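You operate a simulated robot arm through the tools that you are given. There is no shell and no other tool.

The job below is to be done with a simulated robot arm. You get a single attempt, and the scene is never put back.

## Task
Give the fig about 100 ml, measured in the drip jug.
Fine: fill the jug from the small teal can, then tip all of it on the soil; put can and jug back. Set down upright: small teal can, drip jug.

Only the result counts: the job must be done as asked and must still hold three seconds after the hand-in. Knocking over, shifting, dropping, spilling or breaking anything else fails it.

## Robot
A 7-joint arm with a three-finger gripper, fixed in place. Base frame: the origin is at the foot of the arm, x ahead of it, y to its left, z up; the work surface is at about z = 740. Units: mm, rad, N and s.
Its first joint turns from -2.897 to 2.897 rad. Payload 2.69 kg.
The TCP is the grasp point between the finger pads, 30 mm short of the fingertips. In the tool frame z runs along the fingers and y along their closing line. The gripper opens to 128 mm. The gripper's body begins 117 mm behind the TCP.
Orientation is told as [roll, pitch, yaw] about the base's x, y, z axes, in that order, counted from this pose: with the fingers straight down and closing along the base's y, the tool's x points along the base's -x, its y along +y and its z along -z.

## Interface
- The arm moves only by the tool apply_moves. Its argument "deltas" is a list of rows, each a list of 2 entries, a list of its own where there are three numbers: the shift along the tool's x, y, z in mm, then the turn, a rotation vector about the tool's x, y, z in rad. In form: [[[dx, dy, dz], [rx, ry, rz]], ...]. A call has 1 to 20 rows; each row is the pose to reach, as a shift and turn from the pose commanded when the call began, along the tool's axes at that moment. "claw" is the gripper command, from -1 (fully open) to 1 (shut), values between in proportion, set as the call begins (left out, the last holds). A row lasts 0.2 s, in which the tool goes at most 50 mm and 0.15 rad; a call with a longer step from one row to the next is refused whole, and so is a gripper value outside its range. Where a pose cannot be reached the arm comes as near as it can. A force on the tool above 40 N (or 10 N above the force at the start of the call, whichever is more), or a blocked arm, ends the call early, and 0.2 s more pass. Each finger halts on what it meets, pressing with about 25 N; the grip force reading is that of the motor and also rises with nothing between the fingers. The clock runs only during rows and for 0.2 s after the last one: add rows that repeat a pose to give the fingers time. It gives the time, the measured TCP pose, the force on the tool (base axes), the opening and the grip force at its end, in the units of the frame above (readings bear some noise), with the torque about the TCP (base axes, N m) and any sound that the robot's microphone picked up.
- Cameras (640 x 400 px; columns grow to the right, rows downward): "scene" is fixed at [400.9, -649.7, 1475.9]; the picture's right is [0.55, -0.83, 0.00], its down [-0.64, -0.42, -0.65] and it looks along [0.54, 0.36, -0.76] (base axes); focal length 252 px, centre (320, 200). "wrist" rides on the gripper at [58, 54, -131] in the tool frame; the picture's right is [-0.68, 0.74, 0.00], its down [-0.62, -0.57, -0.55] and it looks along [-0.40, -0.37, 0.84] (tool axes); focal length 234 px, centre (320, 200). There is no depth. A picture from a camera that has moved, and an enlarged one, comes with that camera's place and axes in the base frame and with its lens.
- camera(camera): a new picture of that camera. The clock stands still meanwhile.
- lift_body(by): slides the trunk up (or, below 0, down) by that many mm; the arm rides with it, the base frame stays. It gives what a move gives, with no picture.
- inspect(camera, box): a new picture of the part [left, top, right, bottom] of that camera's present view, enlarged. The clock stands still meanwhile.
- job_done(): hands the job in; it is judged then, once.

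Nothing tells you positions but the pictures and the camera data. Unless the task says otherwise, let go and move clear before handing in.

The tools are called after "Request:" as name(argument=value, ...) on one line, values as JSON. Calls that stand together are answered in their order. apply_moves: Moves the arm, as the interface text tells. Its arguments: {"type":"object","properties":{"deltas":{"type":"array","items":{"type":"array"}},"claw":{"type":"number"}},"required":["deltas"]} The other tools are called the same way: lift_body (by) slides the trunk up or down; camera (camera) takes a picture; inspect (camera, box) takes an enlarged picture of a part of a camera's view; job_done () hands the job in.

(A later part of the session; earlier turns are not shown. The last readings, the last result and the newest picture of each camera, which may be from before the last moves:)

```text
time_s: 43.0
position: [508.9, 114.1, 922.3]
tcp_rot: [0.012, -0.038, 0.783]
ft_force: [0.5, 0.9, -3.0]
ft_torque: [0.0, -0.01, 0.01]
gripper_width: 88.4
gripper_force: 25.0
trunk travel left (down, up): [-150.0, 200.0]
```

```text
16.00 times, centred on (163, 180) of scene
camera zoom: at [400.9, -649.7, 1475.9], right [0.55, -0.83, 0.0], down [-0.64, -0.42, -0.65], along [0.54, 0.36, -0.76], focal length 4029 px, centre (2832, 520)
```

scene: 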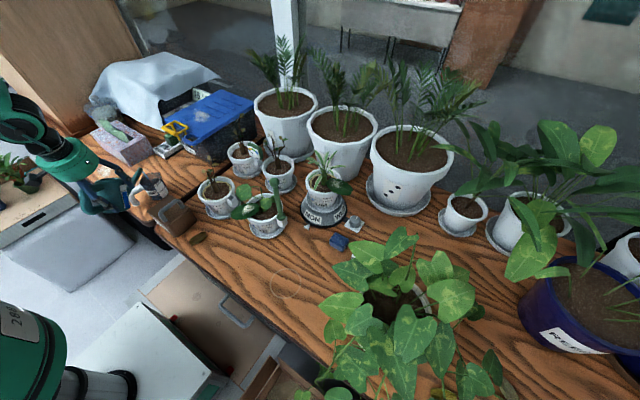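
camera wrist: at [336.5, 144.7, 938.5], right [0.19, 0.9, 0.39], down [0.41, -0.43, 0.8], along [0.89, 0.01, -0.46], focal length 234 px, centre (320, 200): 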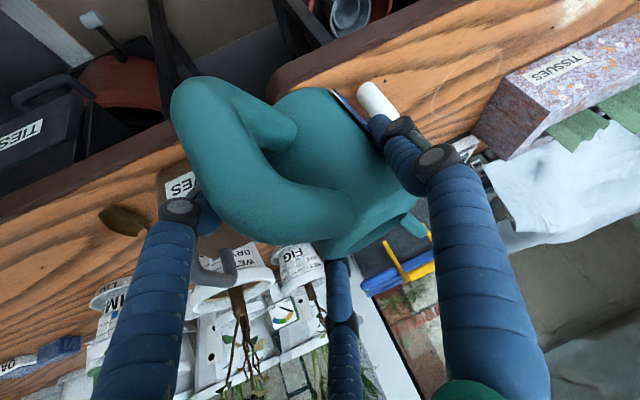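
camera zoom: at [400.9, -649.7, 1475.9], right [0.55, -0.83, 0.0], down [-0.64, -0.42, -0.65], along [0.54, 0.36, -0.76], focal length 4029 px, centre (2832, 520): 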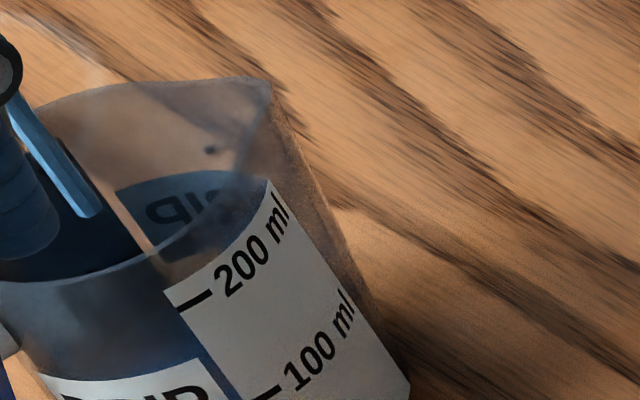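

The gauge is down about 0.75 of a division. I'll hold a little longer at this tilt and look again.

Request:
apply_moves(deltas=[[[0, 0, 0], [0, 0, 0]], [[0, 0, 0], [0, 0, 0]], [[0, 0, 0], [0, 0, 0]], [[0, 0, 0], [0, 0, 0]], [[0, 0, 0], [0, 0, 0]]])

Request:
inspect(camera="scene", box=[120, 165, 165, 210])

Request:
inspect(camera="scene", box=[145, 175, 175, 203])

Request:
camera(camera="wrist")

```text
time_s: 44.2
position: [510.1, 112.7, 922.3]
tcp_rot: [0.012, -0.037, 0.783]
ft_force: [-0.5, -0.5, -3.3]
ft_torque: [-0.04, 0.0, 0.0]
gripper_width: 88.4
gripper_force: 24.9
trunk travel left (down, up): [-150.0, 200.0]
```

```text
8.89 times, centred on (142, 188) of scene
camera zoom: at [400.9, -649.7, 1475.9], right [0.55, -0.83, 0.0], down [-0.64, -0.42, -0.65], along [0.54, 0.36, -0.76], focal length 2238 px, centre (1898, 311)
```

zoom: 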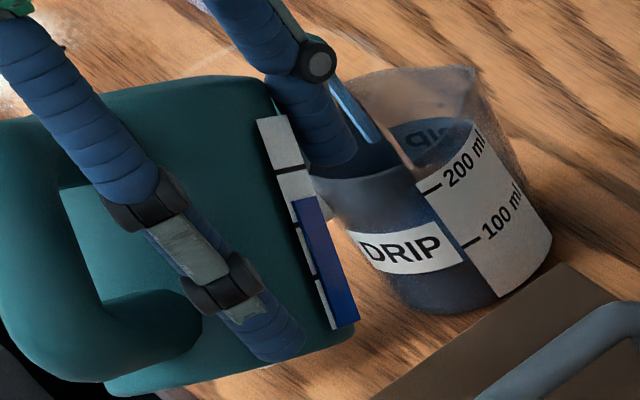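

```text
14.29 times, centred on (160, 189) of scene
camera zoom: at [400.9, -649.7, 1475.9], right [0.55, -0.83, 0.0], down [-0.64, -0.42, -0.65], along [0.54, 0.36, -0.76], focal length 3597 px, centre (2606, 357)
```

zoom: 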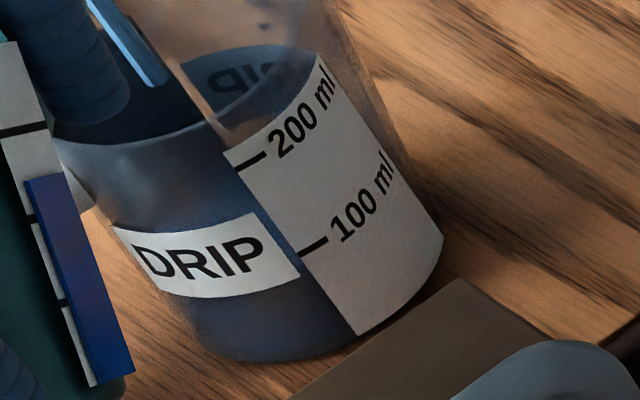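

```text
taken
camera wrist: at [428.8, 106.2, 1052.0], right [-0.04, 1.0, 0.03], down [0.83, 0.01, 0.56], along [0.56, 0.05, -0.83], focal length 234 px, centre (320, 200)
```

wrist: 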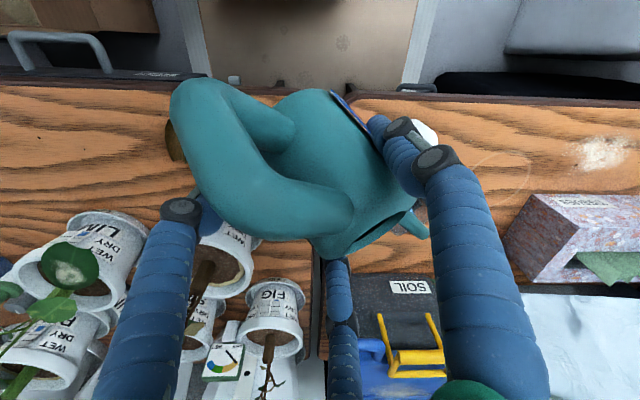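

By geometry the jug holds roughly 65–70 ml, and the gauge has gone from about 3.3 to 2.4 divisions. I'll tilt 4° more, watching that the gauge doesn't pass the second tick.

Request:
apply_moves(deltas=[[[-1.6, 0, -3.1], [0, 0.023, 0]], [[-3.1, 0, -6.3], [0, 0.047, 0]], [[-4.7, 0, -9.4], [0, 0.07, 0]], [[-4.7, 0, -9.4], [0, 0.07, 0]]])

Request:
inspect(camera="scene", box=[120, 165, 165, 210])

Request:
inspect(camera="scene", box=[145, 175, 175, 203])

```text
time_s: 45.2
position: [513.4, 117.0, 933.6]
tcp_rot: [0.013, 0.033, 0.783]
ft_force: [-0.2, -1.1, -3.1]
ft_torque: [0.0, -0.02, -0.01]
gripper_width: 88.2
gripper_force: 24.9
trunk travel left (down, up): [-150.0, 200.0]
```

```text
8.89 times, centred on (142, 188) of scene
camera zoom: at [400.9, -649.7, 1475.9], right [0.55, -0.83, 0.0], down [-0.64, -0.42, -0.65], along [0.54, 0.36, -0.76], focal length 2238 px, centre (1898, 311)
```

zoom: 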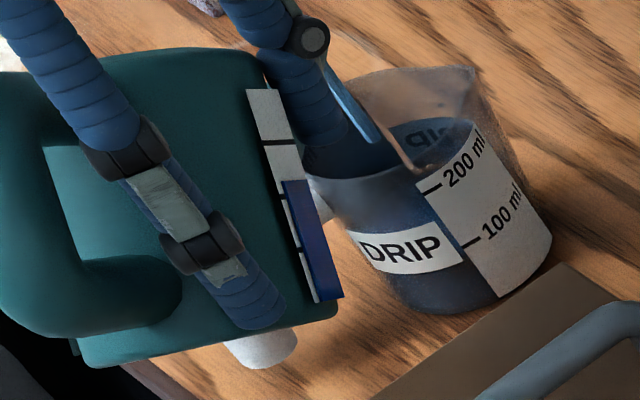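

```text
14.29 times, centred on (160, 189) of scene
camera zoom: at [400.9, -649.7, 1475.9], right [0.55, -0.83, 0.0], down [-0.64, -0.42, -0.65], along [0.54, 0.36, -0.76], focal length 3597 px, centre (2606, 357)
```

zoom: 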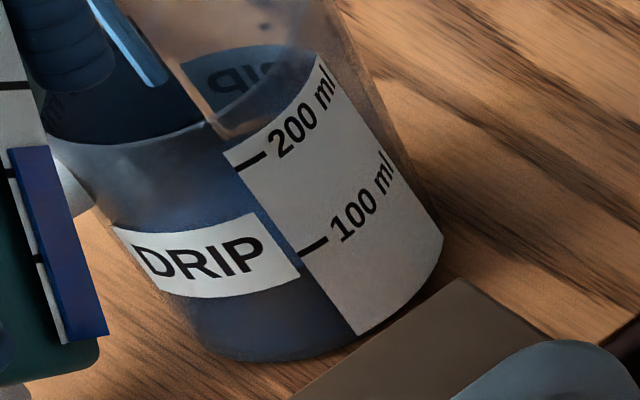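

The gauge is at about 2.25 divisions, so roughly 80 ml is in. I'll hold for another short interval.

Request:
apply_moves(deltas=[[[0, 0, 0], [0, 0, 0]], [[0, 0, 0], [0, 0, 0]], [[0, 0, 0], [0, 0, 0]]])

Request:
inspect(camera="scene", box=[120, 165, 165, 210])

Request:
inspect(camera="scene", box=[145, 175, 175, 203])

```text
time_s: 46.0
position: [512.2, 118.0, 934.4]
tcp_rot: [0.013, 0.033, 0.782]
ft_force: [0.1, 0.3, -2.0]
ft_torque: [0.01, -0.03, -0.01]
gripper_width: 88.1
gripper_force: 24.9
trunk travel left (down, up): [-150.0, 200.0]
```

```text
8.89 times, centred on (142, 188) of scene
camera zoom: at [400.9, -649.7, 1475.9], right [0.55, -0.83, 0.0], down [-0.64, -0.42, -0.65], along [0.54, 0.36, -0.76], focal length 2238 px, centre (1898, 311)
```

zoom: 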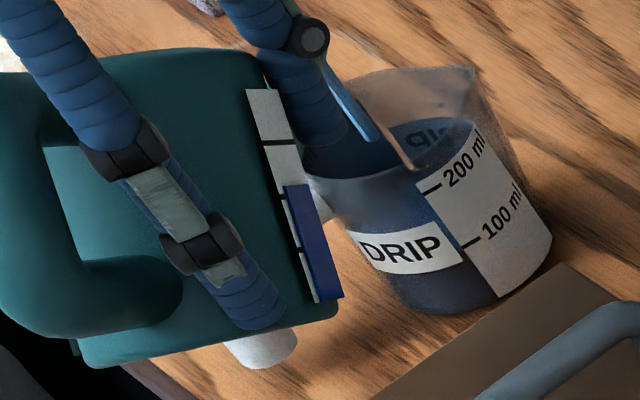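

```text
14.29 times, centred on (160, 189) of scene
camera zoom: at [400.9, -649.7, 1475.9], right [0.55, -0.83, 0.0], down [-0.64, -0.42, -0.65], along [0.54, 0.36, -0.76], focal length 3597 px, centre (2606, 357)
```

zoom: 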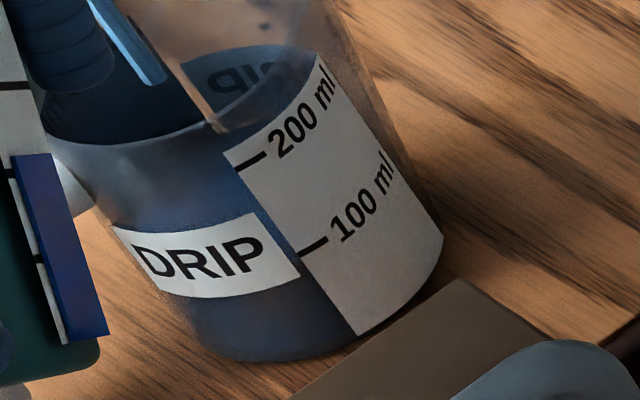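

Request:
inspect(camera="scene", box=[147, 178, 167, 192])

```text
16.00 times, centred on (157, 185) of scene
camera zoom: at [400.9, -649.7, 1475.9], right [0.55, -0.83, 0.0], down [-0.64, -0.42, -0.65], along [0.54, 0.36, -0.76], focal length 4029 px, centre (2928, 440)
```

zoom: 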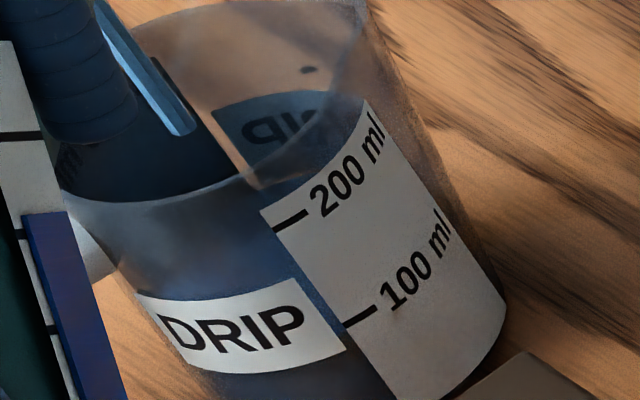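

Request:
apply_moves(deltas=[[[0, 0, 0], [0, 0, 0]], [[0, 0, 0], [0, 0, 0]], [[0, 0, 0], [0, 0, 0]], [[0, 0, 0], [0, 0, 0]], [[0, 0, 0], [0, 0, 0]]])

Request:
inspect(camera="scene", box=[130, 172, 160, 202])

Request:
inspect(camera="scene", box=[147, 178, 167, 192])

```text
time_s: 47.2
position: [512.4, 117.2, 933.4]
tcp_rot: [0.014, 0.034, 0.783]
ft_force: [0.8, -0.2, -2.4]
ft_torque: [-0.05, -0.02, -0.01]
gripper_width: 88.3
gripper_force: 24.9
trunk travel left (down, up): [-150.0, 200.0]
```

```text
13.33 times, centred on (145, 187) of scene
camera zoom: at [400.9, -649.7, 1475.9], right [0.55, -0.83, 0.0], down [-0.64, -0.42, -0.65], along [0.54, 0.36, -0.76], focal length 3358 px, centre (2653, 373)
```

zoom: 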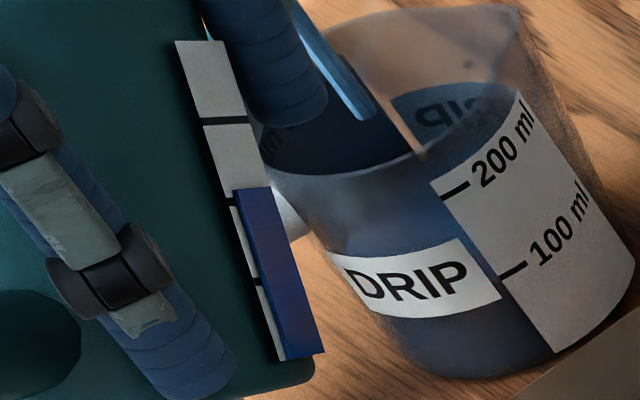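

```text
16.00 times, centred on (157, 185) of scene
camera zoom: at [400.9, -649.7, 1475.9], right [0.55, -0.83, 0.0], down [-0.64, -0.42, -0.65], along [0.54, 0.36, -0.76], focal length 4029 px, centre (2928, 440)
```

zoom: 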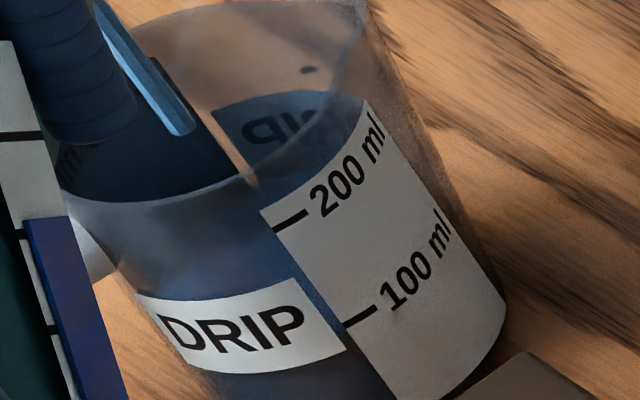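

The jug is at roughly 85 ml and the flow has almost settled. I'll add 2.5° more tilt.

Request:
apply_moves(deltas=[[[-1.4, 0, -2.9], [0, 0.022, 0]], [[-2.9, 0, -5.9], [0, 0.0436, 0]], [[-2.9, 0, -5.9], [0, 0.0436, 0]], [[-2.9, 0, -5.9], [0, 0.0436, 0]]])

Request:
inspect(camera="scene", box=[130, 172, 160, 202])

Request:
inspect(camera="scene", box=[147, 178, 167, 192])

```text
time_s: 48.2
position: [514.3, 117.7, 938.7]
tcp_rot: [0.012, 0.076, 0.784]
ft_force: [-0.1, -0.2, -2.6]
ft_torque: [-0.02, -0.03, 0.02]
gripper_width: 88.2
gripper_force: 24.8
trunk travel left (down, up): [-150.0, 200.0]
```

```text
13.33 times, centred on (145, 187) of scene
camera zoom: at [400.9, -649.7, 1475.9], right [0.55, -0.83, 0.0], down [-0.64, -0.42, -0.65], along [0.54, 0.36, -0.76], focal length 3358 px, centre (2653, 373)
```

zoom: 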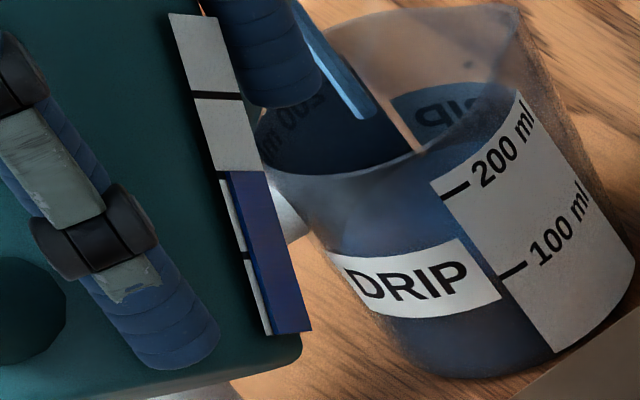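

```text
16.00 times, centred on (157, 185) of scene
camera zoom: at [400.9, -649.7, 1475.9], right [0.55, -0.83, 0.0], down [-0.64, -0.42, -0.65], along [0.54, 0.36, -0.76], focal length 4029 px, centre (2928, 440)
```

zoom: 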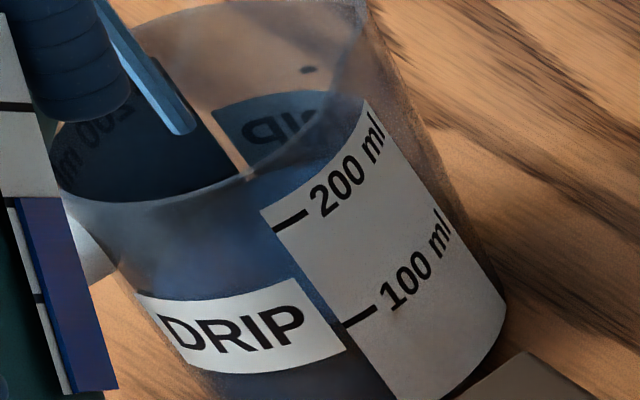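

The gauge is right on its second tick and the far waterline is at the jug's rim line, so both say about 100 ml. I'll tilt back now to stop the flow and raise the can.

Request:
apply_moves(deltas=[[[6, 0, 0], [0, -0.14, 0]], [[13, 0, 0], [0, -0.27, 0]], [[16, 0, -20], [0, -0.35, 0]], [[16, 0, -45], [0, -0.35, 0]], [[16, 0, -70], [0, -0.35, 0]], [[16, 0, -70], [0, -0.35, 0]]])

Request:
inspect(camera="scene", box=[147, 178, 167, 192])

Request:
camera(camera="scene")

Request:
inspect(camera="scene", box=[90, 140, 190, 210])

Request:
camera(camera="wrist")

```text
time_s: 49.6
position: [507.0, 109.3, 1010.2]
tcp_rot: [0.012, -0.271, 0.78]
ft_force: [0.5, 0.1, -1.8]
ft_torque: [-0.06, -0.05, -0.02]
gripper_width: 87.8
gripper_force: 24.6
trunk travel left (down, up): [-150.0, 200.0]
```

```text
16.00 times, centred on (157, 185) of scene
camera zoom: at [400.9, -649.7, 1475.9], right [0.55, -0.83, 0.0], down [-0.64, -0.42, -0.65], along [0.54, 0.36, -0.76], focal length 4029 px, centre (2928, 440)
```

zoom: 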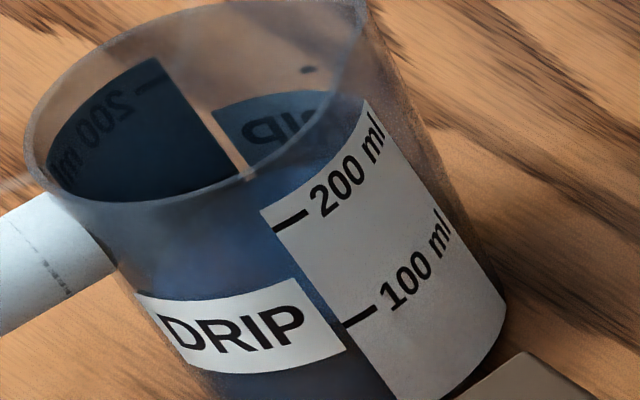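

```text
taken
```

scene: 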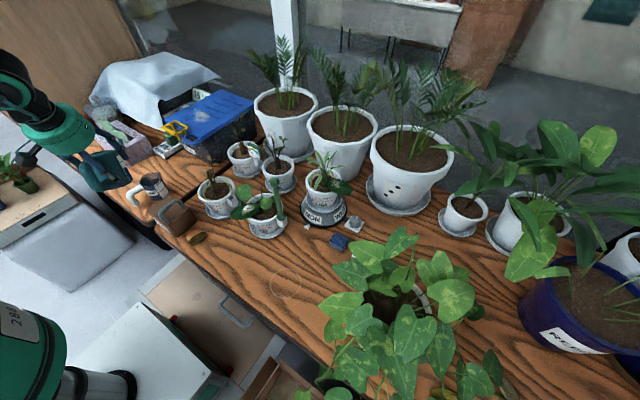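

```text
5.71 times, centred on (140, 175) of scene
camera zoom: at [400.9, -649.7, 1475.9], right [0.55, -0.83, 0.0], down [-0.64, -0.42, -0.65], along [0.54, 0.36, -0.76], focal length 1439 px, centre (1349, 343)
```

zoom: 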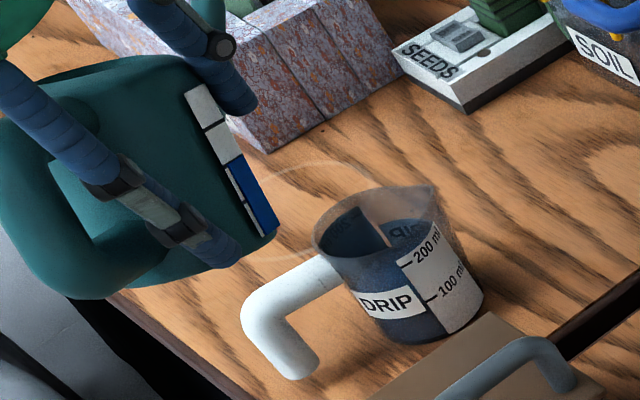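

```text
taken
camera wrist: at [406.8, 82.0, 1121.4], right [-0.06, 0.98, 0.19], down [0.72, -0.09, 0.69], along [0.69, 0.18, -0.7], focal length 234 px, centre (320, 200)
```

wrist: 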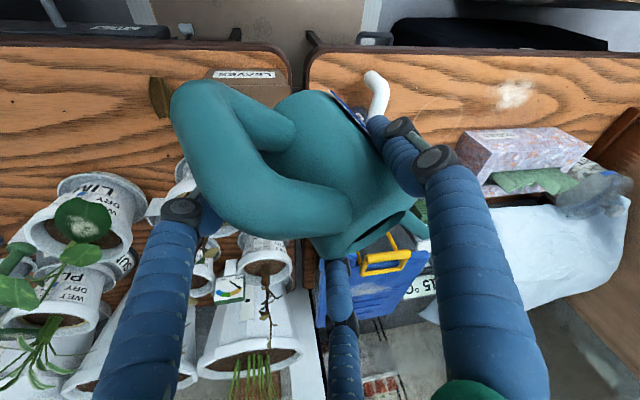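

The stream has stopped. I'll move so the wrist camera looks almost straight down into the jug and check the level against the printed marks.

Request:
apply_moves(deltas=[[[-34.8, -4.3, 1.3], [0, 0, 0]], [[-69.5, -8.5, 2.7], [0, 0, 0]], [[-104.3, -12.8, 4], [0, 0, 0]], [[-139, -17, 5.4], [0, 0, 0]], [[-173.8, -21.3, 6.7], [0, 0, 0]], [[-173.8, -21.3, 6.7], [0, 0, 0]]])

Request:
camera(camera="wrist")

Request:
inspect(camera="wrist", box=[260, 0, 360, 70])

```text
time_s: 51.0
position: [645.8, 215.2, 1050.5]
tcp_rot: [0.014, -0.273, 0.781]
ft_force: [0.0, -0.2, -2.2]
ft_torque: [-0.02, 0.03, 0.0]
gripper_width: 87.9
gripper_force: 25.2
trunk travel left (down, up): [-150.0, 200.0]
```

```text
taken
camera wrist: at [544.5, 188.5, 1161.8], right [-0.06, 0.98, 0.19], down [0.72, -0.09, 0.69], along [0.69, 0.18, -0.7], focal length 234 px, centre (320, 200)
```

wrist: 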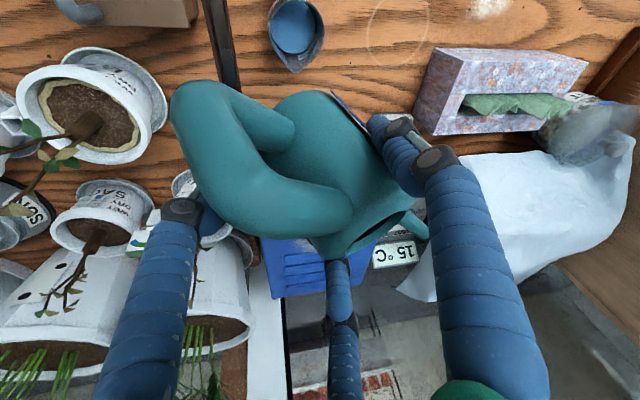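

```text
5.71 times, centred on (310, 35) of wrist
camera zoom: at [544.5, 188.5, 1161.8], right [-0.06, 0.98, 0.19], down [0.72, -0.09, 0.69], along [0.69, 0.18, -0.7], focal length 1338 px, centre (377, 1143)
```

zoom: 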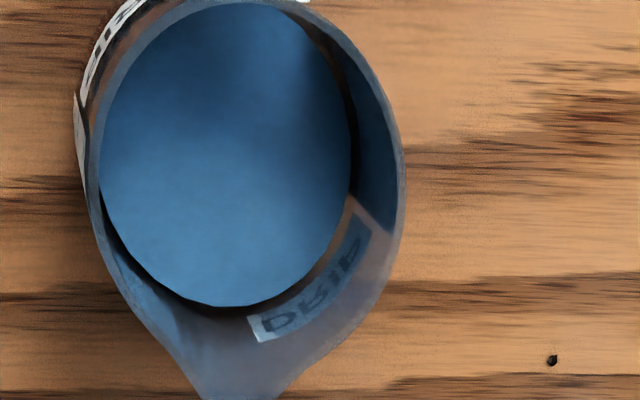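

The water surface shows clearly in the jug. I'll cross-check the level from the scene camera, now that the hand is out of the way.

Request:
inspect(camera="scene", box=[147, 178, 167, 192])

Request:
inspect(camera="scene", box=[145, 175, 175, 203])

Request:
inspect(camera="scene", box=[90, 60, 250, 180])

```text
16.00 times, centred on (157, 185) of scene
camera zoom: at [400.9, -649.7, 1475.9], right [0.55, -0.83, 0.0], down [-0.64, -0.42, -0.65], along [0.54, 0.36, -0.76], focal length 4029 px, centre (2928, 440)
```

zoom: 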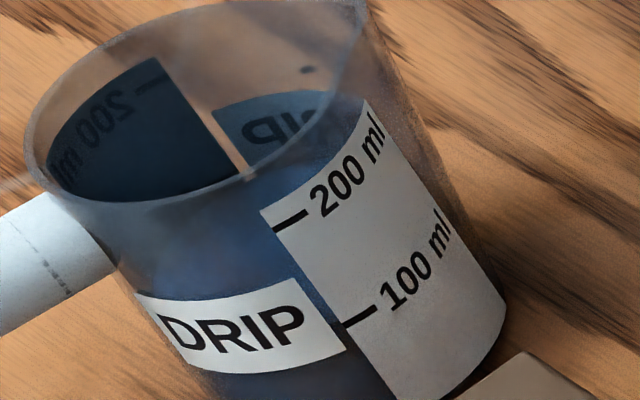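

```text
14.29 times, centred on (160, 189) of scene
camera zoom: at [400.9, -649.7, 1475.9], right [0.55, -0.83, 0.0], down [-0.64, -0.42, -0.65], along [0.54, 0.36, -0.76], focal length 3597 px, centre (2606, 357)
```

zoom: 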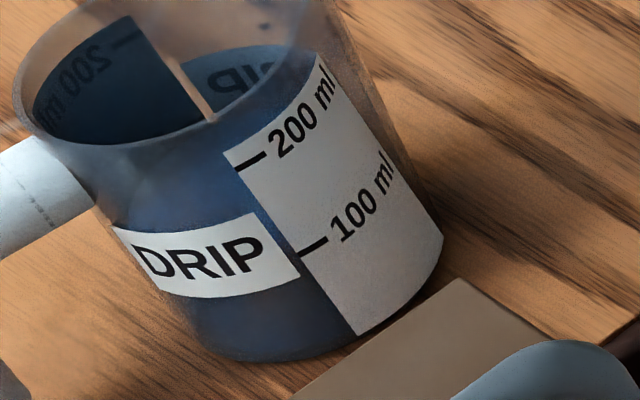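

```text
3.33 times, centred on (170, 120) of scene
camera zoom: at [400.9, -649.7, 1475.9], right [0.55, -0.83, 0.0], down [-0.64, -0.42, -0.65], along [0.54, 0.36, -0.76], focal length 839 px, centre (820, 467)
```

zoom: 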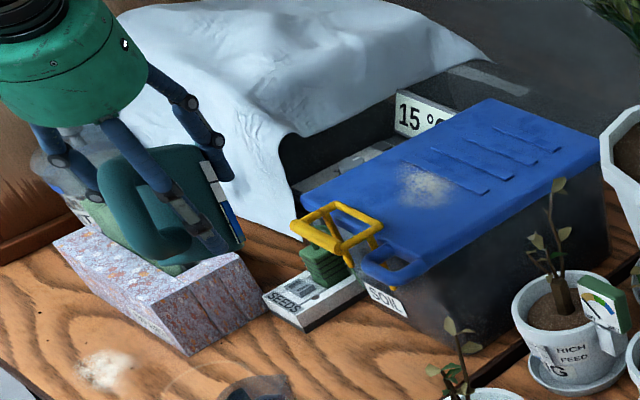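

The level is right at about 100 ml. Now I'll carry the can back to its own place, routing away from the bay plant and levelling the hand as I go.

Request:
apply_moves(deltas=[[[29.2, -9.2, -8.2], [-0.0307, -0.0339, -0.0542]], [[58.5, -18.3, -16.4], [-0.0614, -0.0677, -0.1084]], [[87.7, -27.5, -24.6], [-0.0921, -0.1016, -0.1626]], [[117, -36.6, -32.7], [-0.1228, -0.1354, -0.2169]], [[146.2, -45.8, -40.9], [-0.1536, -0.1693, -0.2711]], [[175.5, -54.9, -49.1], [-0.1843, -0.2032, -0.3253]], [[204.7, -64.1, -57.3], [-0.215, -0.237, -0.3795]], [[232.7, -95.5, -51.8], [-0.2457, -0.2709, -0.4337]], [[260.8, -127, -46.3], [-0.2764, -0.3047, -0.4879]], [[288.8, -158.4, -40.8], [-0.3071, -0.3386, -0.5422]], [[316.9, -189.8, -35.3], [-0.3378, -0.3725, -0.5964]], [[344.9, -221.2, -29.8], [-0.3685, -0.4063, -0.6506]], [[373, -252.7, -24.3], [-0.3993, -0.4402, -0.7048]], [[401, -284.1, -18.8], [-0.43, -0.4741, -0.759]], [[401, -284.1, -18.8], [-0.43, -0.4741, -0.759]]])

Request:
camera(camera="scene")

Request:
camera(camera="wrist")

```text
time_s: 54.2
position: [566.0, -265.8, 956.0]
tcp_rot: [0.002, -0.786, 1.647]
ft_force: [0.6, -1.1, -3.2]
ft_torque: [0.04, -0.02, 0.01]
gripper_width: 88.1
gripper_force: 25.1
trunk travel left (down, up): [-150.0, 200.0]
```

```text
taken
```

scene: 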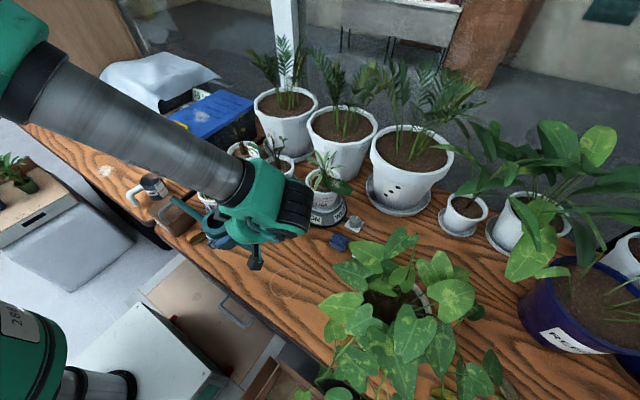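

```text
taken
camera wrist: at [524.4, -403.4, 1006.4], right [-0.77, 0.42, 0.48], down [0.56, 0.09, 0.82], along [0.3, 0.9, -0.3], focal length 234 px, centre (320, 200)
```

wrist: 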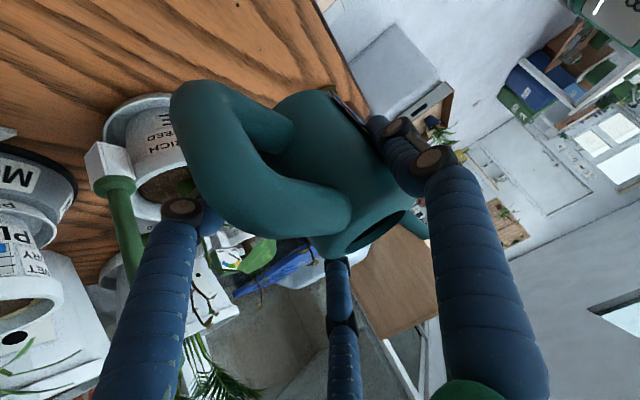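

The can is above its place. I'll check its posture in the hand before lowering it.

Request:
inspect(camera="wrist", box=[300, 180, 460, 280])

Request:
inspect(camera="scene", box=[180, 180, 280, 280])

```text
4.00 times, centred on (380, 230) of wrist
camera zoom: at [524.4, -403.4, 1006.4], right [-0.77, 0.42, 0.48], down [0.56, 0.09, 0.82], along [0.3, 0.9, -0.3], focal length 937 px, centre (80, 80)
```

zoom: 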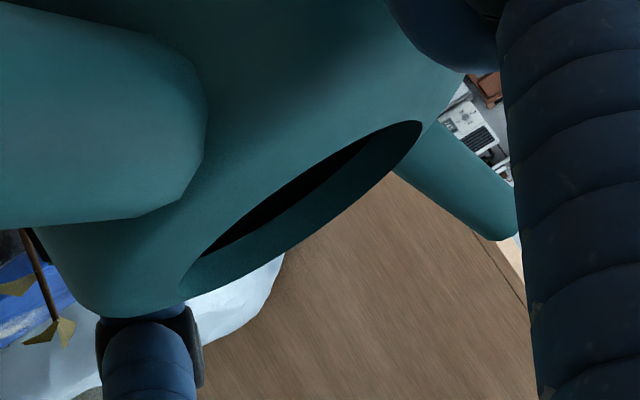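

```text
4.00 times, centred on (230, 230) of scene
camera zoom: at [400.9, -649.7, 1475.9], right [0.55, -0.83, 0.0], down [-0.64, -0.42, -0.65], along [0.54, 0.36, -0.76], focal length 1007 px, centre (680, 80)
```

zoom: 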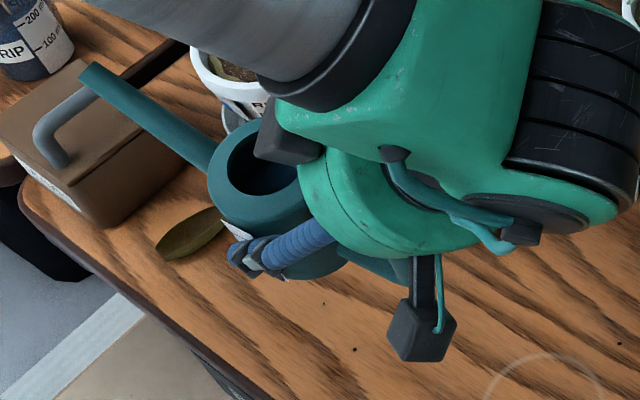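

The can has rotated back only about 2° in the grip. I'll correct for that and lower it to just above the bench at its original spot.

Request:
apply_moves(deltas=[[[15.3, -0.5, 16.2], [0, 0.005, 0]], [[30.6, -1, 32.4], [0, 0.01, 0]], [[45.9, -1.5, 48.6], [0, 0.015, 0]], [[61.2, -2, 64.9], [0, 0.02, 0]], [[76.5, -2.4, 81.1], [0, 0.025, 0]], [[91.8, -2.9, 97.3], [0, 0.03, 0]], [[107.1, -3.4, 113.5], [0, 0.035, 0]], [[107.1, -3.4, 113.5], [0, 0.035, 0]]])

Request:
inspect(camera="scene", box=[180, 220, 280, 300])

Request:
camera(camera="wrist")

```text
time_s: 56.0
position: [569.1, -258.7, 801.9]
tcp_rot: [-0.001, -0.75, 1.647]
ft_force: [-0.5, 1.1, 12.4]
ft_torque: [0.14, 0.65, -0.07]
gripper_width: 87.9
gripper_force: 25.0
trunk travel left (down, up): [-150.0, 200.0]
```

```text
5.00 times, centred on (230, 260) of scene
camera zoom: at [400.9, -649.7, 1475.9], right [0.55, -0.83, 0.0], down [-0.64, -0.42, -0.65], along [0.54, 0.36, -0.76], focal length 1259 px, centre (770, -100)
```

zoom: 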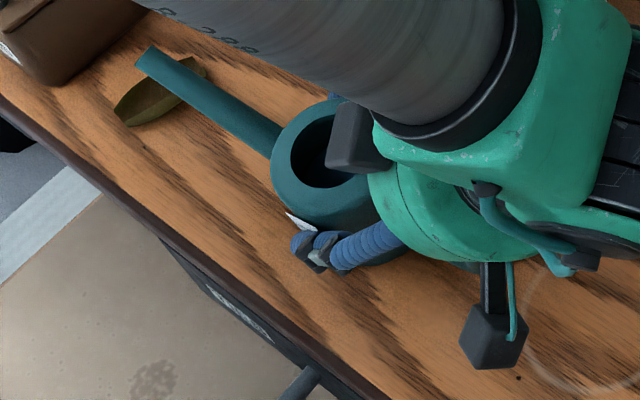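

```text
taken
camera wrist: at [526.8, -393.2, 857.2], right [-0.77, 0.44, 0.46], down [0.56, 0.12, 0.82], along [0.3, 0.89, -0.34], focal length 234 px, centre (320, 200)
```

wrist: 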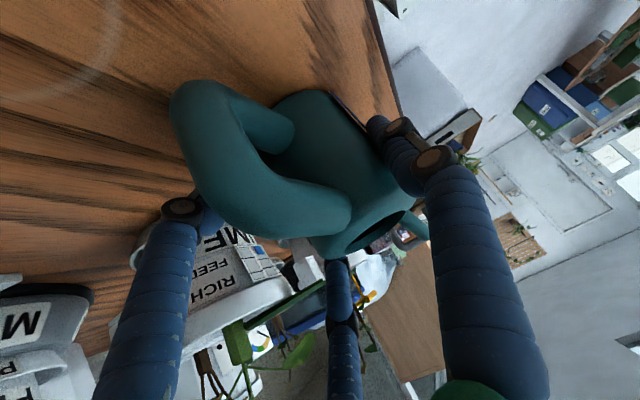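

The can has touched down on its -x edge first, so it is leaning a few degrees sideways. I'll ease up slightly and roll it level before setting it flat.

Request:
apply_moves(deltas=[[[-2, 0, -2.2], [0, 0, 0]], [[-2, 0, -2.2], [-0.018, 0, 0.017]], [[-2, 0, -2.2], [-0.036, 0, 0.034]], [[-2, 0, -2.2], [-0.036, 0, 0.034]]])

Request:
inspect(camera="wrist", box=[300, 80, 460, 280])

```text
time_s: 57.0
position: [569.4, -259.1, 802.7]
tcp_rot: [0.069, -0.748, 1.601]
ft_force: [1.2, -0.8, -2.3]
ft_torque: [-0.02, -0.02, -0.01]
gripper_width: 87.9
gripper_force: 25.0
trunk travel left (down, up): [-150.0, 200.0]
```

```text
2.00 times, centred on (380, 180) of wrist
camera zoom: at [529.2, -392.7, 860.7], right [-0.75, 0.44, 0.5], down [0.6, 0.12, 0.79], along [0.29, 0.89, -0.35], focal length 468 px, centre (200, 240)
```

zoom: 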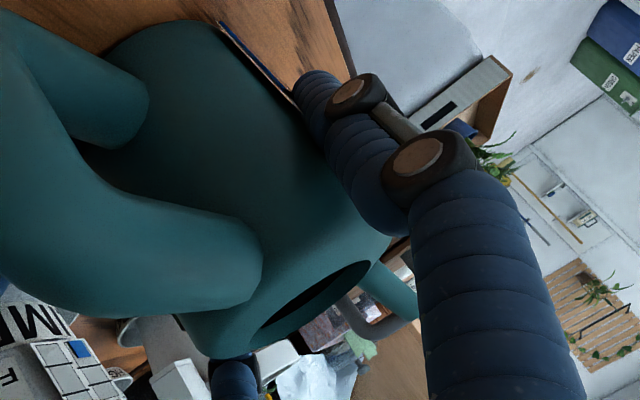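

Request:
apply_moves(deltas=[[[0.7, 0, 0.75], [0, 0, 0]], [[1.4, 0, 1.5], [0, 0, 0]], [[2.1, 0, 2.2], [0, 0, 0]], [[2.1, 0, 2.2], [0, 0, 0]]])

```text
time_s: 58.0
position: [568.7, -257.9, 800.8]
tcp_rot: [0.067, -0.749, 1.599]
ft_force: [-1.5, -1.3, 3.0]
ft_torque: [-0.2, 0.27, 0.06]
gripper_width: 88.2
gripper_force: 24.9
trunk travel left (down, up): [-150.0, 200.0]
```

Contact is now light and spread out, so the base is essentially flat. I'll compare its position with the original view before letting go.

Request:
inspect(camera="scene", box=[180, 220, 280, 300])

```text
5.00 times, centred on (230, 260) of scene
camera zoom: at [400.9, -649.7, 1475.9], right [0.55, -0.83, 0.0], down [-0.64, -0.42, -0.65], along [0.54, 0.36, -0.76], focal length 1259 px, centre (770, -100)
```

zoom: 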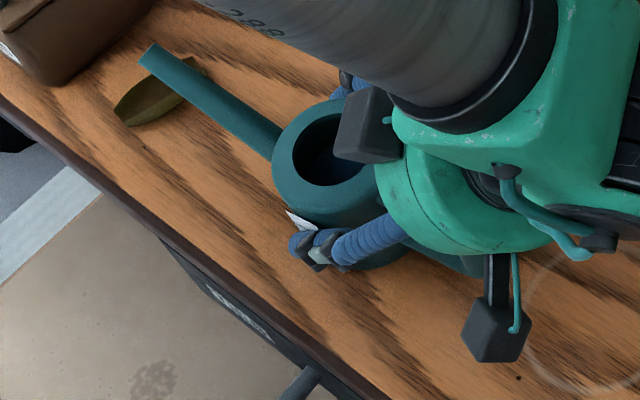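

The can is within about 5 mm of where it started. I'll release it now.

Request:
apply_moves(deltas=[[[0, 0, 0], [0, 0, 0]], [[0, 0, 0], [0, 0, 0]], [[0, 0, 0], [0, 0, 0]], [[0, 0, 0], [0, 0, 0]]], claw=-1)

Request:
inspect(camera="scene", box=[180, 220, 280, 300])

Request:
camera(camera="wrist")

```text
time_s: 59.0
position: [569.0, -257.2, 799.6]
tcp_rot: [0.07, -0.749, 1.6]
ft_force: [0.5, 1.4, 0.6]
ft_torque: [-0.01, -0.04, 0.03]
gripper_width: 128.1
gripper_force: 0.0
trunk travel left (down, up): [-150.0, 200.0]
```

```text
5.00 times, centred on (230, 260) of scene
camera zoom: at [400.9, -649.7, 1475.9], right [0.55, -0.83, 0.0], down [-0.64, -0.42, -0.65], along [0.54, 0.36, -0.76], focal length 1259 px, centre (770, -100)
```

zoom: 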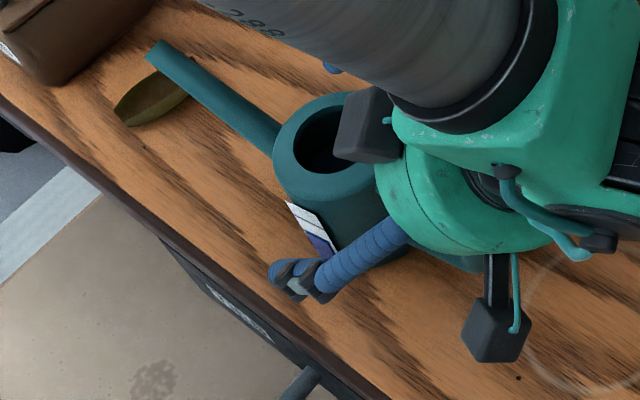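

```text
taken
camera wrist: at [529.3, -392.6, 857.9], right [-0.75, 0.44, 0.5], down [0.6, 0.12, 0.79], along [0.29, 0.89, -0.35], focal length 234 px, centre (320, 200)
```

wrist: 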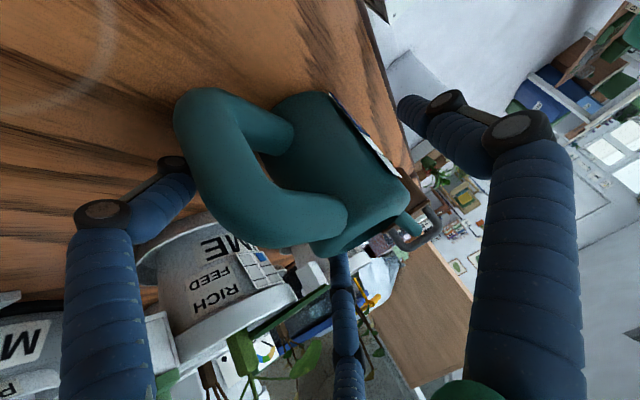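

The can is standing upright and free. I'll back straight out along the tool axis and then rise.

Request:
apply_moves(deltas=[[[0, 0, -15], [0, 0, 0]], [[0, 0, -40], [0, 0, 0]], [[0, 0, -75], [0, 0, 0]], [[0, 0, -110], [0, 0, 0]], [[0, 0, -150], [0, 0, 0]], [[-30, 0, -180], [0, 0, 0]], [[-60, 0, -210], [0, 0, 0]]])

Request:
inspect(camera="scene", box=[180, 220, 280, 300])

Request:
camera(camera="scene")

```text
time_s: 60.6
position: [586.2, -356.6, 993.0]
tcp_rot: [0.068, -0.749, 1.601]
ft_force: [-0.4, -0.1, -0.7]
ft_torque: [0.04, 0.02, 0.0]
gripper_width: 128.1
gripper_force: 0.1
trunk travel left (down, up): [-150.0, 200.0]
```

```text
5.00 times, centred on (230, 260) of scene
camera zoom: at [400.9, -649.7, 1475.9], right [0.55, -0.83, 0.0], down [-0.64, -0.42, -0.65], along [0.54, 0.36, -0.76], focal length 1259 px, centre (770, -100)
```

zoom: 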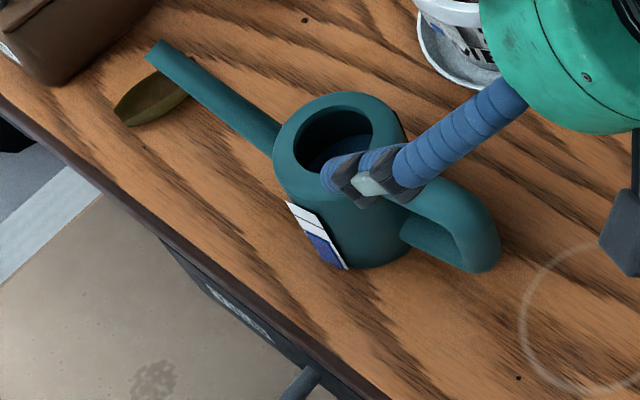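

```text
taken
```

scene: 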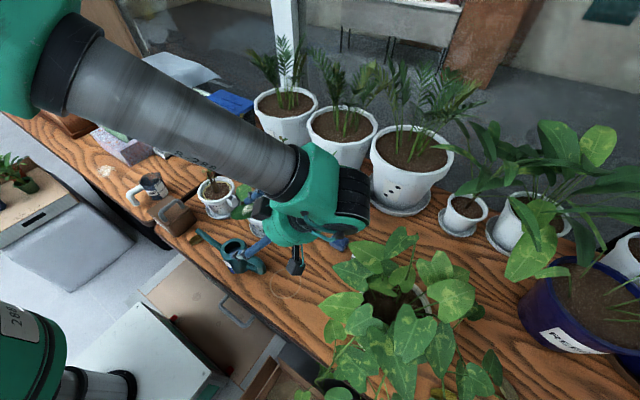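

The can is standing about 10 mm from its old spot. Next I'll take the empty hand above the fig to look at the soil, the stem and the room around it.

Request:
apply_moves(deltas=[[[-23.3, 1.7, -25], [0.0433, 0.0353, 0.1029]], [[-46.7, 3.4, -50], [0.0866, 0.0706, 0.2058]], [[-70, 5.1, -75.1], [0.1298, 0.1058, 0.3087]], [[-93.3, 6.8, -100.1], [0.1731, 0.1411, 0.4116]], [[-121.3, -10, -76.4], [0.2164, 0.1764, 0.5145]], [[-149.4, -26.7, -52.6], [0.2597, 0.2117, 0.6174]], [[-177.4, -43.5, -28.9], [0.303, 0.247, 0.7203]], [[-205.4, -60.3, -5.2], [0.3462, 0.2822, 0.8232]], [[-233.5, -77.1, 18.6], [0.3895, 0.3175, 0.926]], [[-261.5, -93.8, 42.3], [0.4328, 0.3528, 1.0289]], [[-289.5, -110.6, 66.1], [0.4761, 0.3881, 1.1318]], [[-317.6, -127.4, 89.8], [0.5194, 0.4234, 1.2347]], [[-345.6, -144.2, 113.5], [0.5626, 0.4587, 1.3376]], [[-373.7, -160.9, 137.3], [0.6059, 0.494, 1.4405]], [[-401.7, -177.7, 161], [0.6492, 0.5293, 1.5434]]])

Request:
camera(camera="wrist")

Request:
camera(camera="scene")

```text
time_s: 63.8
position: [739.8, 61.1, 1142.3]
tcp_rot: [-0.002, 0.0, 0.0]
ft_force: [-0.6, 0.3, 1.0]
ft_torque: [-0.02, -0.02, 0.02]
gripper_width: 127.8
gripper_force: 0.1
trunk travel left (down, up): [-150.0, 200.0]
```

```text
taken
camera wrist: at [683.0, 114.4, 1271.5], right [0.68, 0.74, 0.0], down [0.62, -0.57, 0.55], along [0.4, -0.37, -0.84], focal length 234 px, centre (320, 200)
```

wrist: 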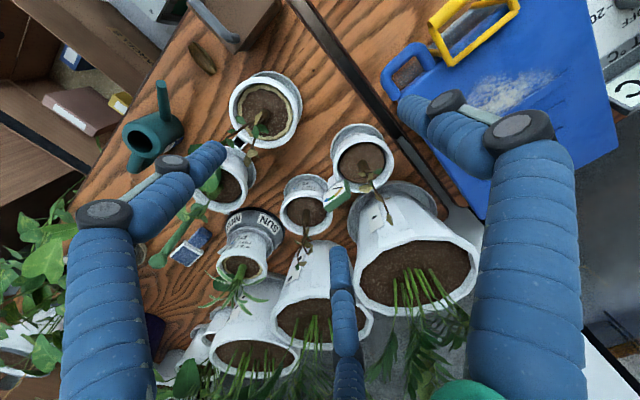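

```text
taken
```

scene: 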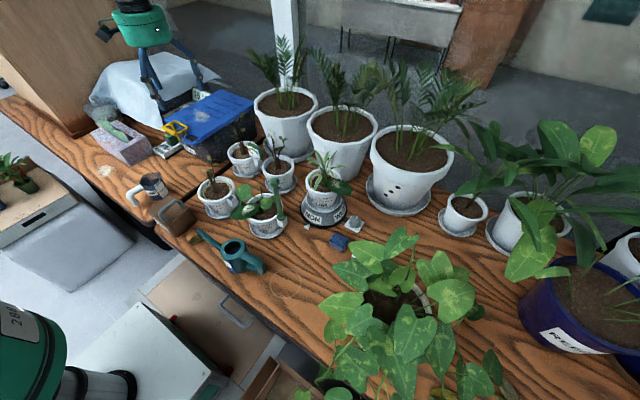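

I'll zoom in on the fig's soil and the space around it.

Request:
inspect(camera="wrist", box=[310, 110, 430, 210])

Request:
inspect(camera="scene", box=[205, 110, 285, 175])

Request:
inspect(camera="scene", box=[180, 220, 280, 300])

```text
4.00 times, centred on (370, 160) of wrist
camera zoom: at [683.0, 114.4, 1271.5], right [0.68, 0.74, 0.0], down [0.62, -0.57, 0.55], along [0.4, -0.37, -0.84], focal length 937 px, centre (120, 360)
```

zoom: 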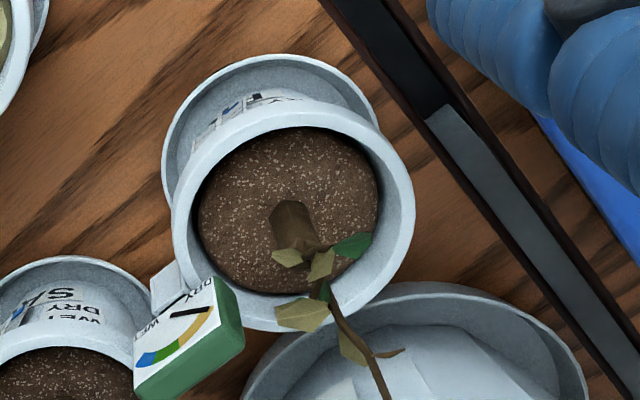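

```text
6.15 times, centred on (245, 142) of scene
camera zoom: at [400.9, -649.7, 1475.9], right [0.55, -0.83, 0.0], down [-0.64, -0.42, -0.65], along [0.54, 0.36, -0.76], focal length 1550 px, centre (782, 554)
```

zoom: 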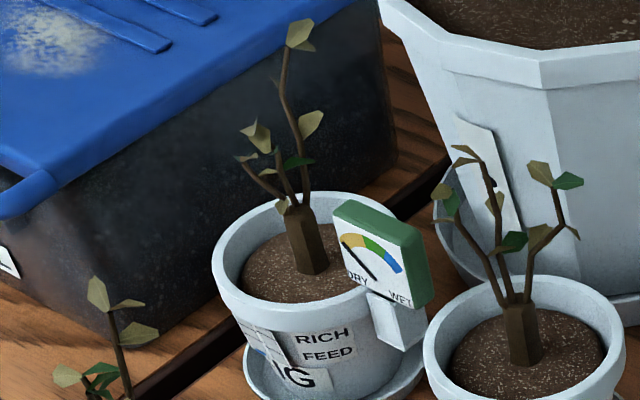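

```text
5.00 times, centred on (230, 260) of scene
camera zoom: at [400.9, -649.7, 1475.9], right [0.55, -0.83, 0.0], down [-0.64, -0.42, -0.65], along [0.54, 0.36, -0.76], focal length 1259 px, centre (770, -100)
```

zoom: 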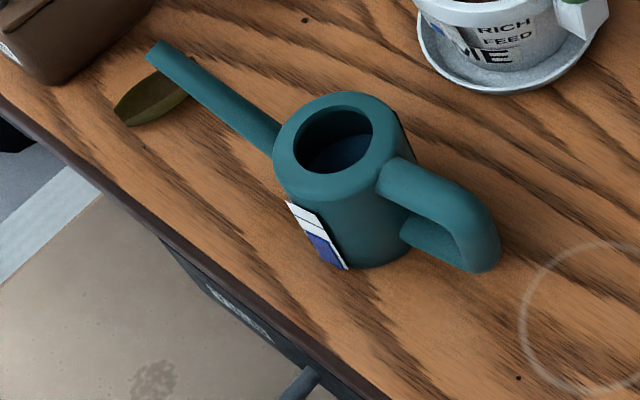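

The fig's trunk stands near (900, 40) with branches rising above the soil. I'll check how tall and wide the branches are before planning the pour.

Request:
inspect(camera="wrist", box=[340, 150, 440, 250])

Request:
inspect(camera="scene", box=[215, 105, 275, 165])

```text
4.00 times, centred on (390, 200) of wrist
camera zoom: at [683.0, 114.4, 1271.5], right [0.68, 0.74, 0.0], down [0.62, -0.57, 0.55], along [0.4, -0.37, -0.84], focal length 937 px, centre (40, 200)
```

zoom: 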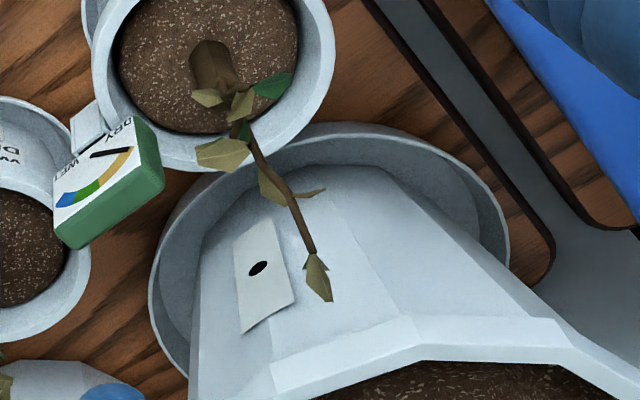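

```text
6.67 times, centred on (245, 135) of scene
camera zoom: at [400.9, -649.7, 1475.9], right [0.55, -0.83, 0.0], down [-0.64, -0.42, -0.65], along [0.54, 0.36, -0.76], focal length 1679 px, centre (820, 633)
```

zoom: 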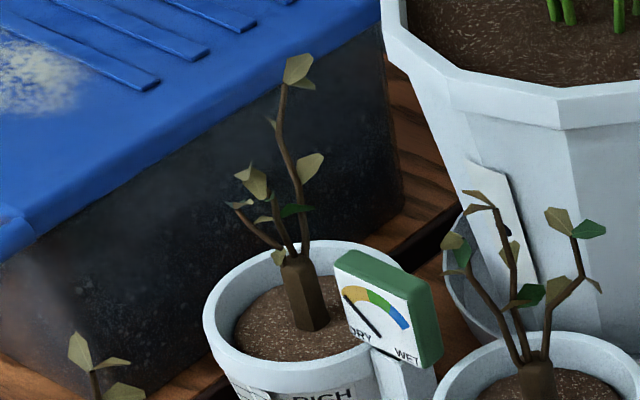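

The tallest branch tip is at about (930, 42, 975) and leans away from the robot, so pouring from the -x side works. I'll test with the empty hand whether the final pour pose is reachable (hand pitched 30° past vertical near (833, 46)).

Request:
apply_moves(deltas=[[[-19, -3, 28], [0, 0.104, 0]], [[-37, -6, 57], [0, 0.208, 0]], [[-56, -9, 85], [0, 0.312, 0]], [[-74, -12, 114], [0, 0.416, 0]], [[-93, -15, 142], [0, 0.52, 0]], [[-93, -15, 142], [0, 0.52, 0]]])

Request:
camera(camera="wrist")

Request:
inspect(camera="scene", box=[160, 60, 300, 180])

```text
time_s: 65.2
position: [835.6, 43.9, 996.6]
tcp_rot: [0.0, 0.524, 0.0]
ft_force: [0.6, 0.1, -1.7]
ft_torque: [-0.01, 0.17, -0.04]
gripper_width: 128.1
gripper_force: 0.0
trunk travel left (down, up): [-150.0, 200.0]
```

```text
taken
camera wrist: at [850.8, 98.5, 1139.8], right [0.59, 0.74, -0.34], down [0.81, -0.57, 0.17], along [-0.07, -0.37, -0.93], focal length 234 px, centre (320, 200)
```

wrist: 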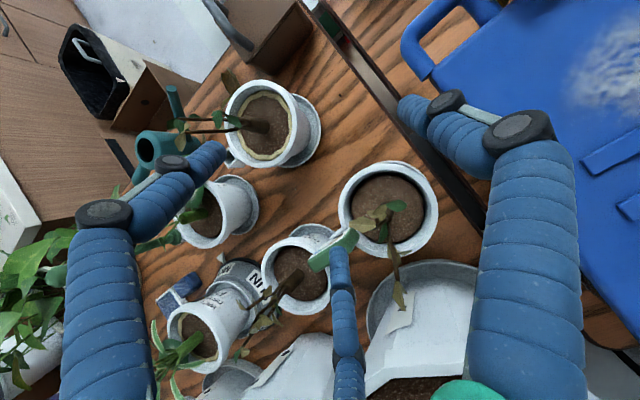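

```text
3.33 times, centred on (230, 120) of scene
camera zoom: at [400.9, -649.7, 1475.9], right [0.55, -0.83, 0.0], down [-0.64, -0.42, -0.65], along [0.54, 0.36, -0.76], focal length 839 px, centre (620, 467)
```

zoom: 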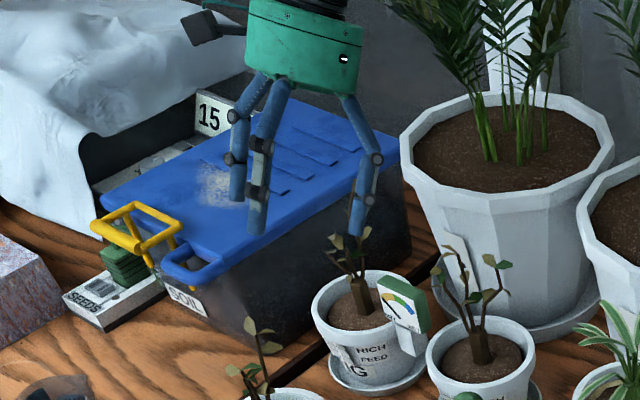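

The pour pose is reachable, and from here the fig's centre measures (891, 45). Next I'll swing back toward the jug at (597, 227), pitching the hand to a shallow approach from behind its handle.

Request:
apply_moves(deltas=[[[36.7, 5, -13.5], [0, -0.112, 0]], [[73.3, 10, -27], [0, -0.225, 0]], [[110, 15, -40.4], [0, -0.337, 0]], [[146.6, 20, -53.9], [0, -0.45, 0]], [[173.8, 41.7, -34.3], [0, -0.575, 0]], [[201, 63.3, -14.8], [0, -0.7, 0]], [[228.2, 85, 4.8], [0, -0.825, 0]], [[255.4, 106.7, 24.4], [0, -0.95, 0]], [[282.6, 128.3, 43.9], [0, -1.075, 0]], [[309.8, 150, 63.5], [0, -1.2, 0]], [[313.5, 160, 94.5], [0, -1.315, 0]], [[317.3, 170, 125.5], [0, -1.43, 0]], [[321, 180, 156.6], [0, -1.545, 0]], [[324.7, 190, 187.6], [0, -1.66, 0]], [[324.7, 190, 187.6], [0, -1.66, 0]]])

Request:
camera(camera="wrist")

Request:
camera(camera="scene")

```text
time_s: 68.4
position: [457.4, 234.7, 996.2]
tcp_rot: [-0.002, -1.14, 0.001]
ft_force: [1.1, -0.2, 0.1]
ft_torque: [0.0, -0.03, -0.02]
gripper_width: 128.0
gripper_force: 0.1
trunk travel left (down, up): [-150.0, 200.0]
```

```text
taken
camera wrist: at [316.0, 289.3, 998.4], right [0.28, 0.74, 0.61], down [-0.24, -0.57, 0.79], along [0.93, -0.37, 0.02], focal length 234 px, centre (320, 200)
```

wrist: 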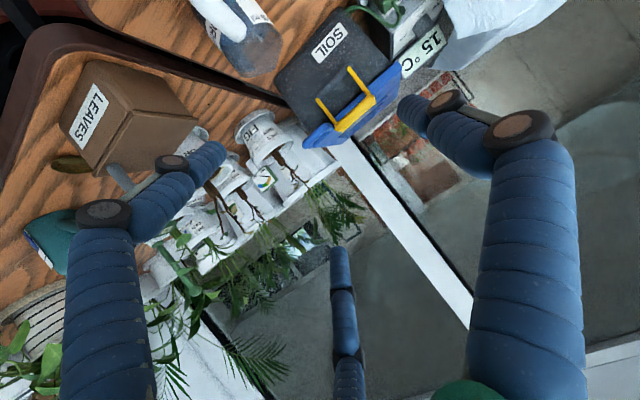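

```text
taken
```

scene: 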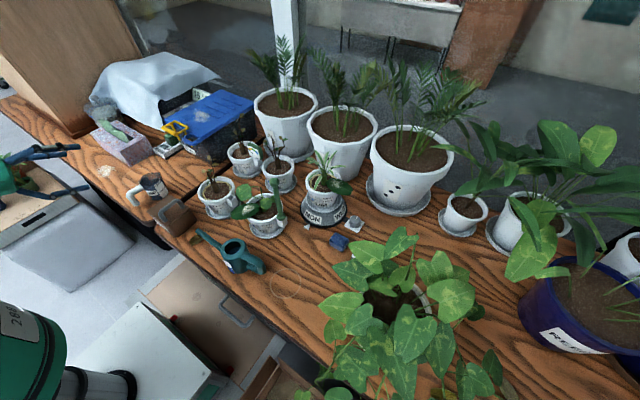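

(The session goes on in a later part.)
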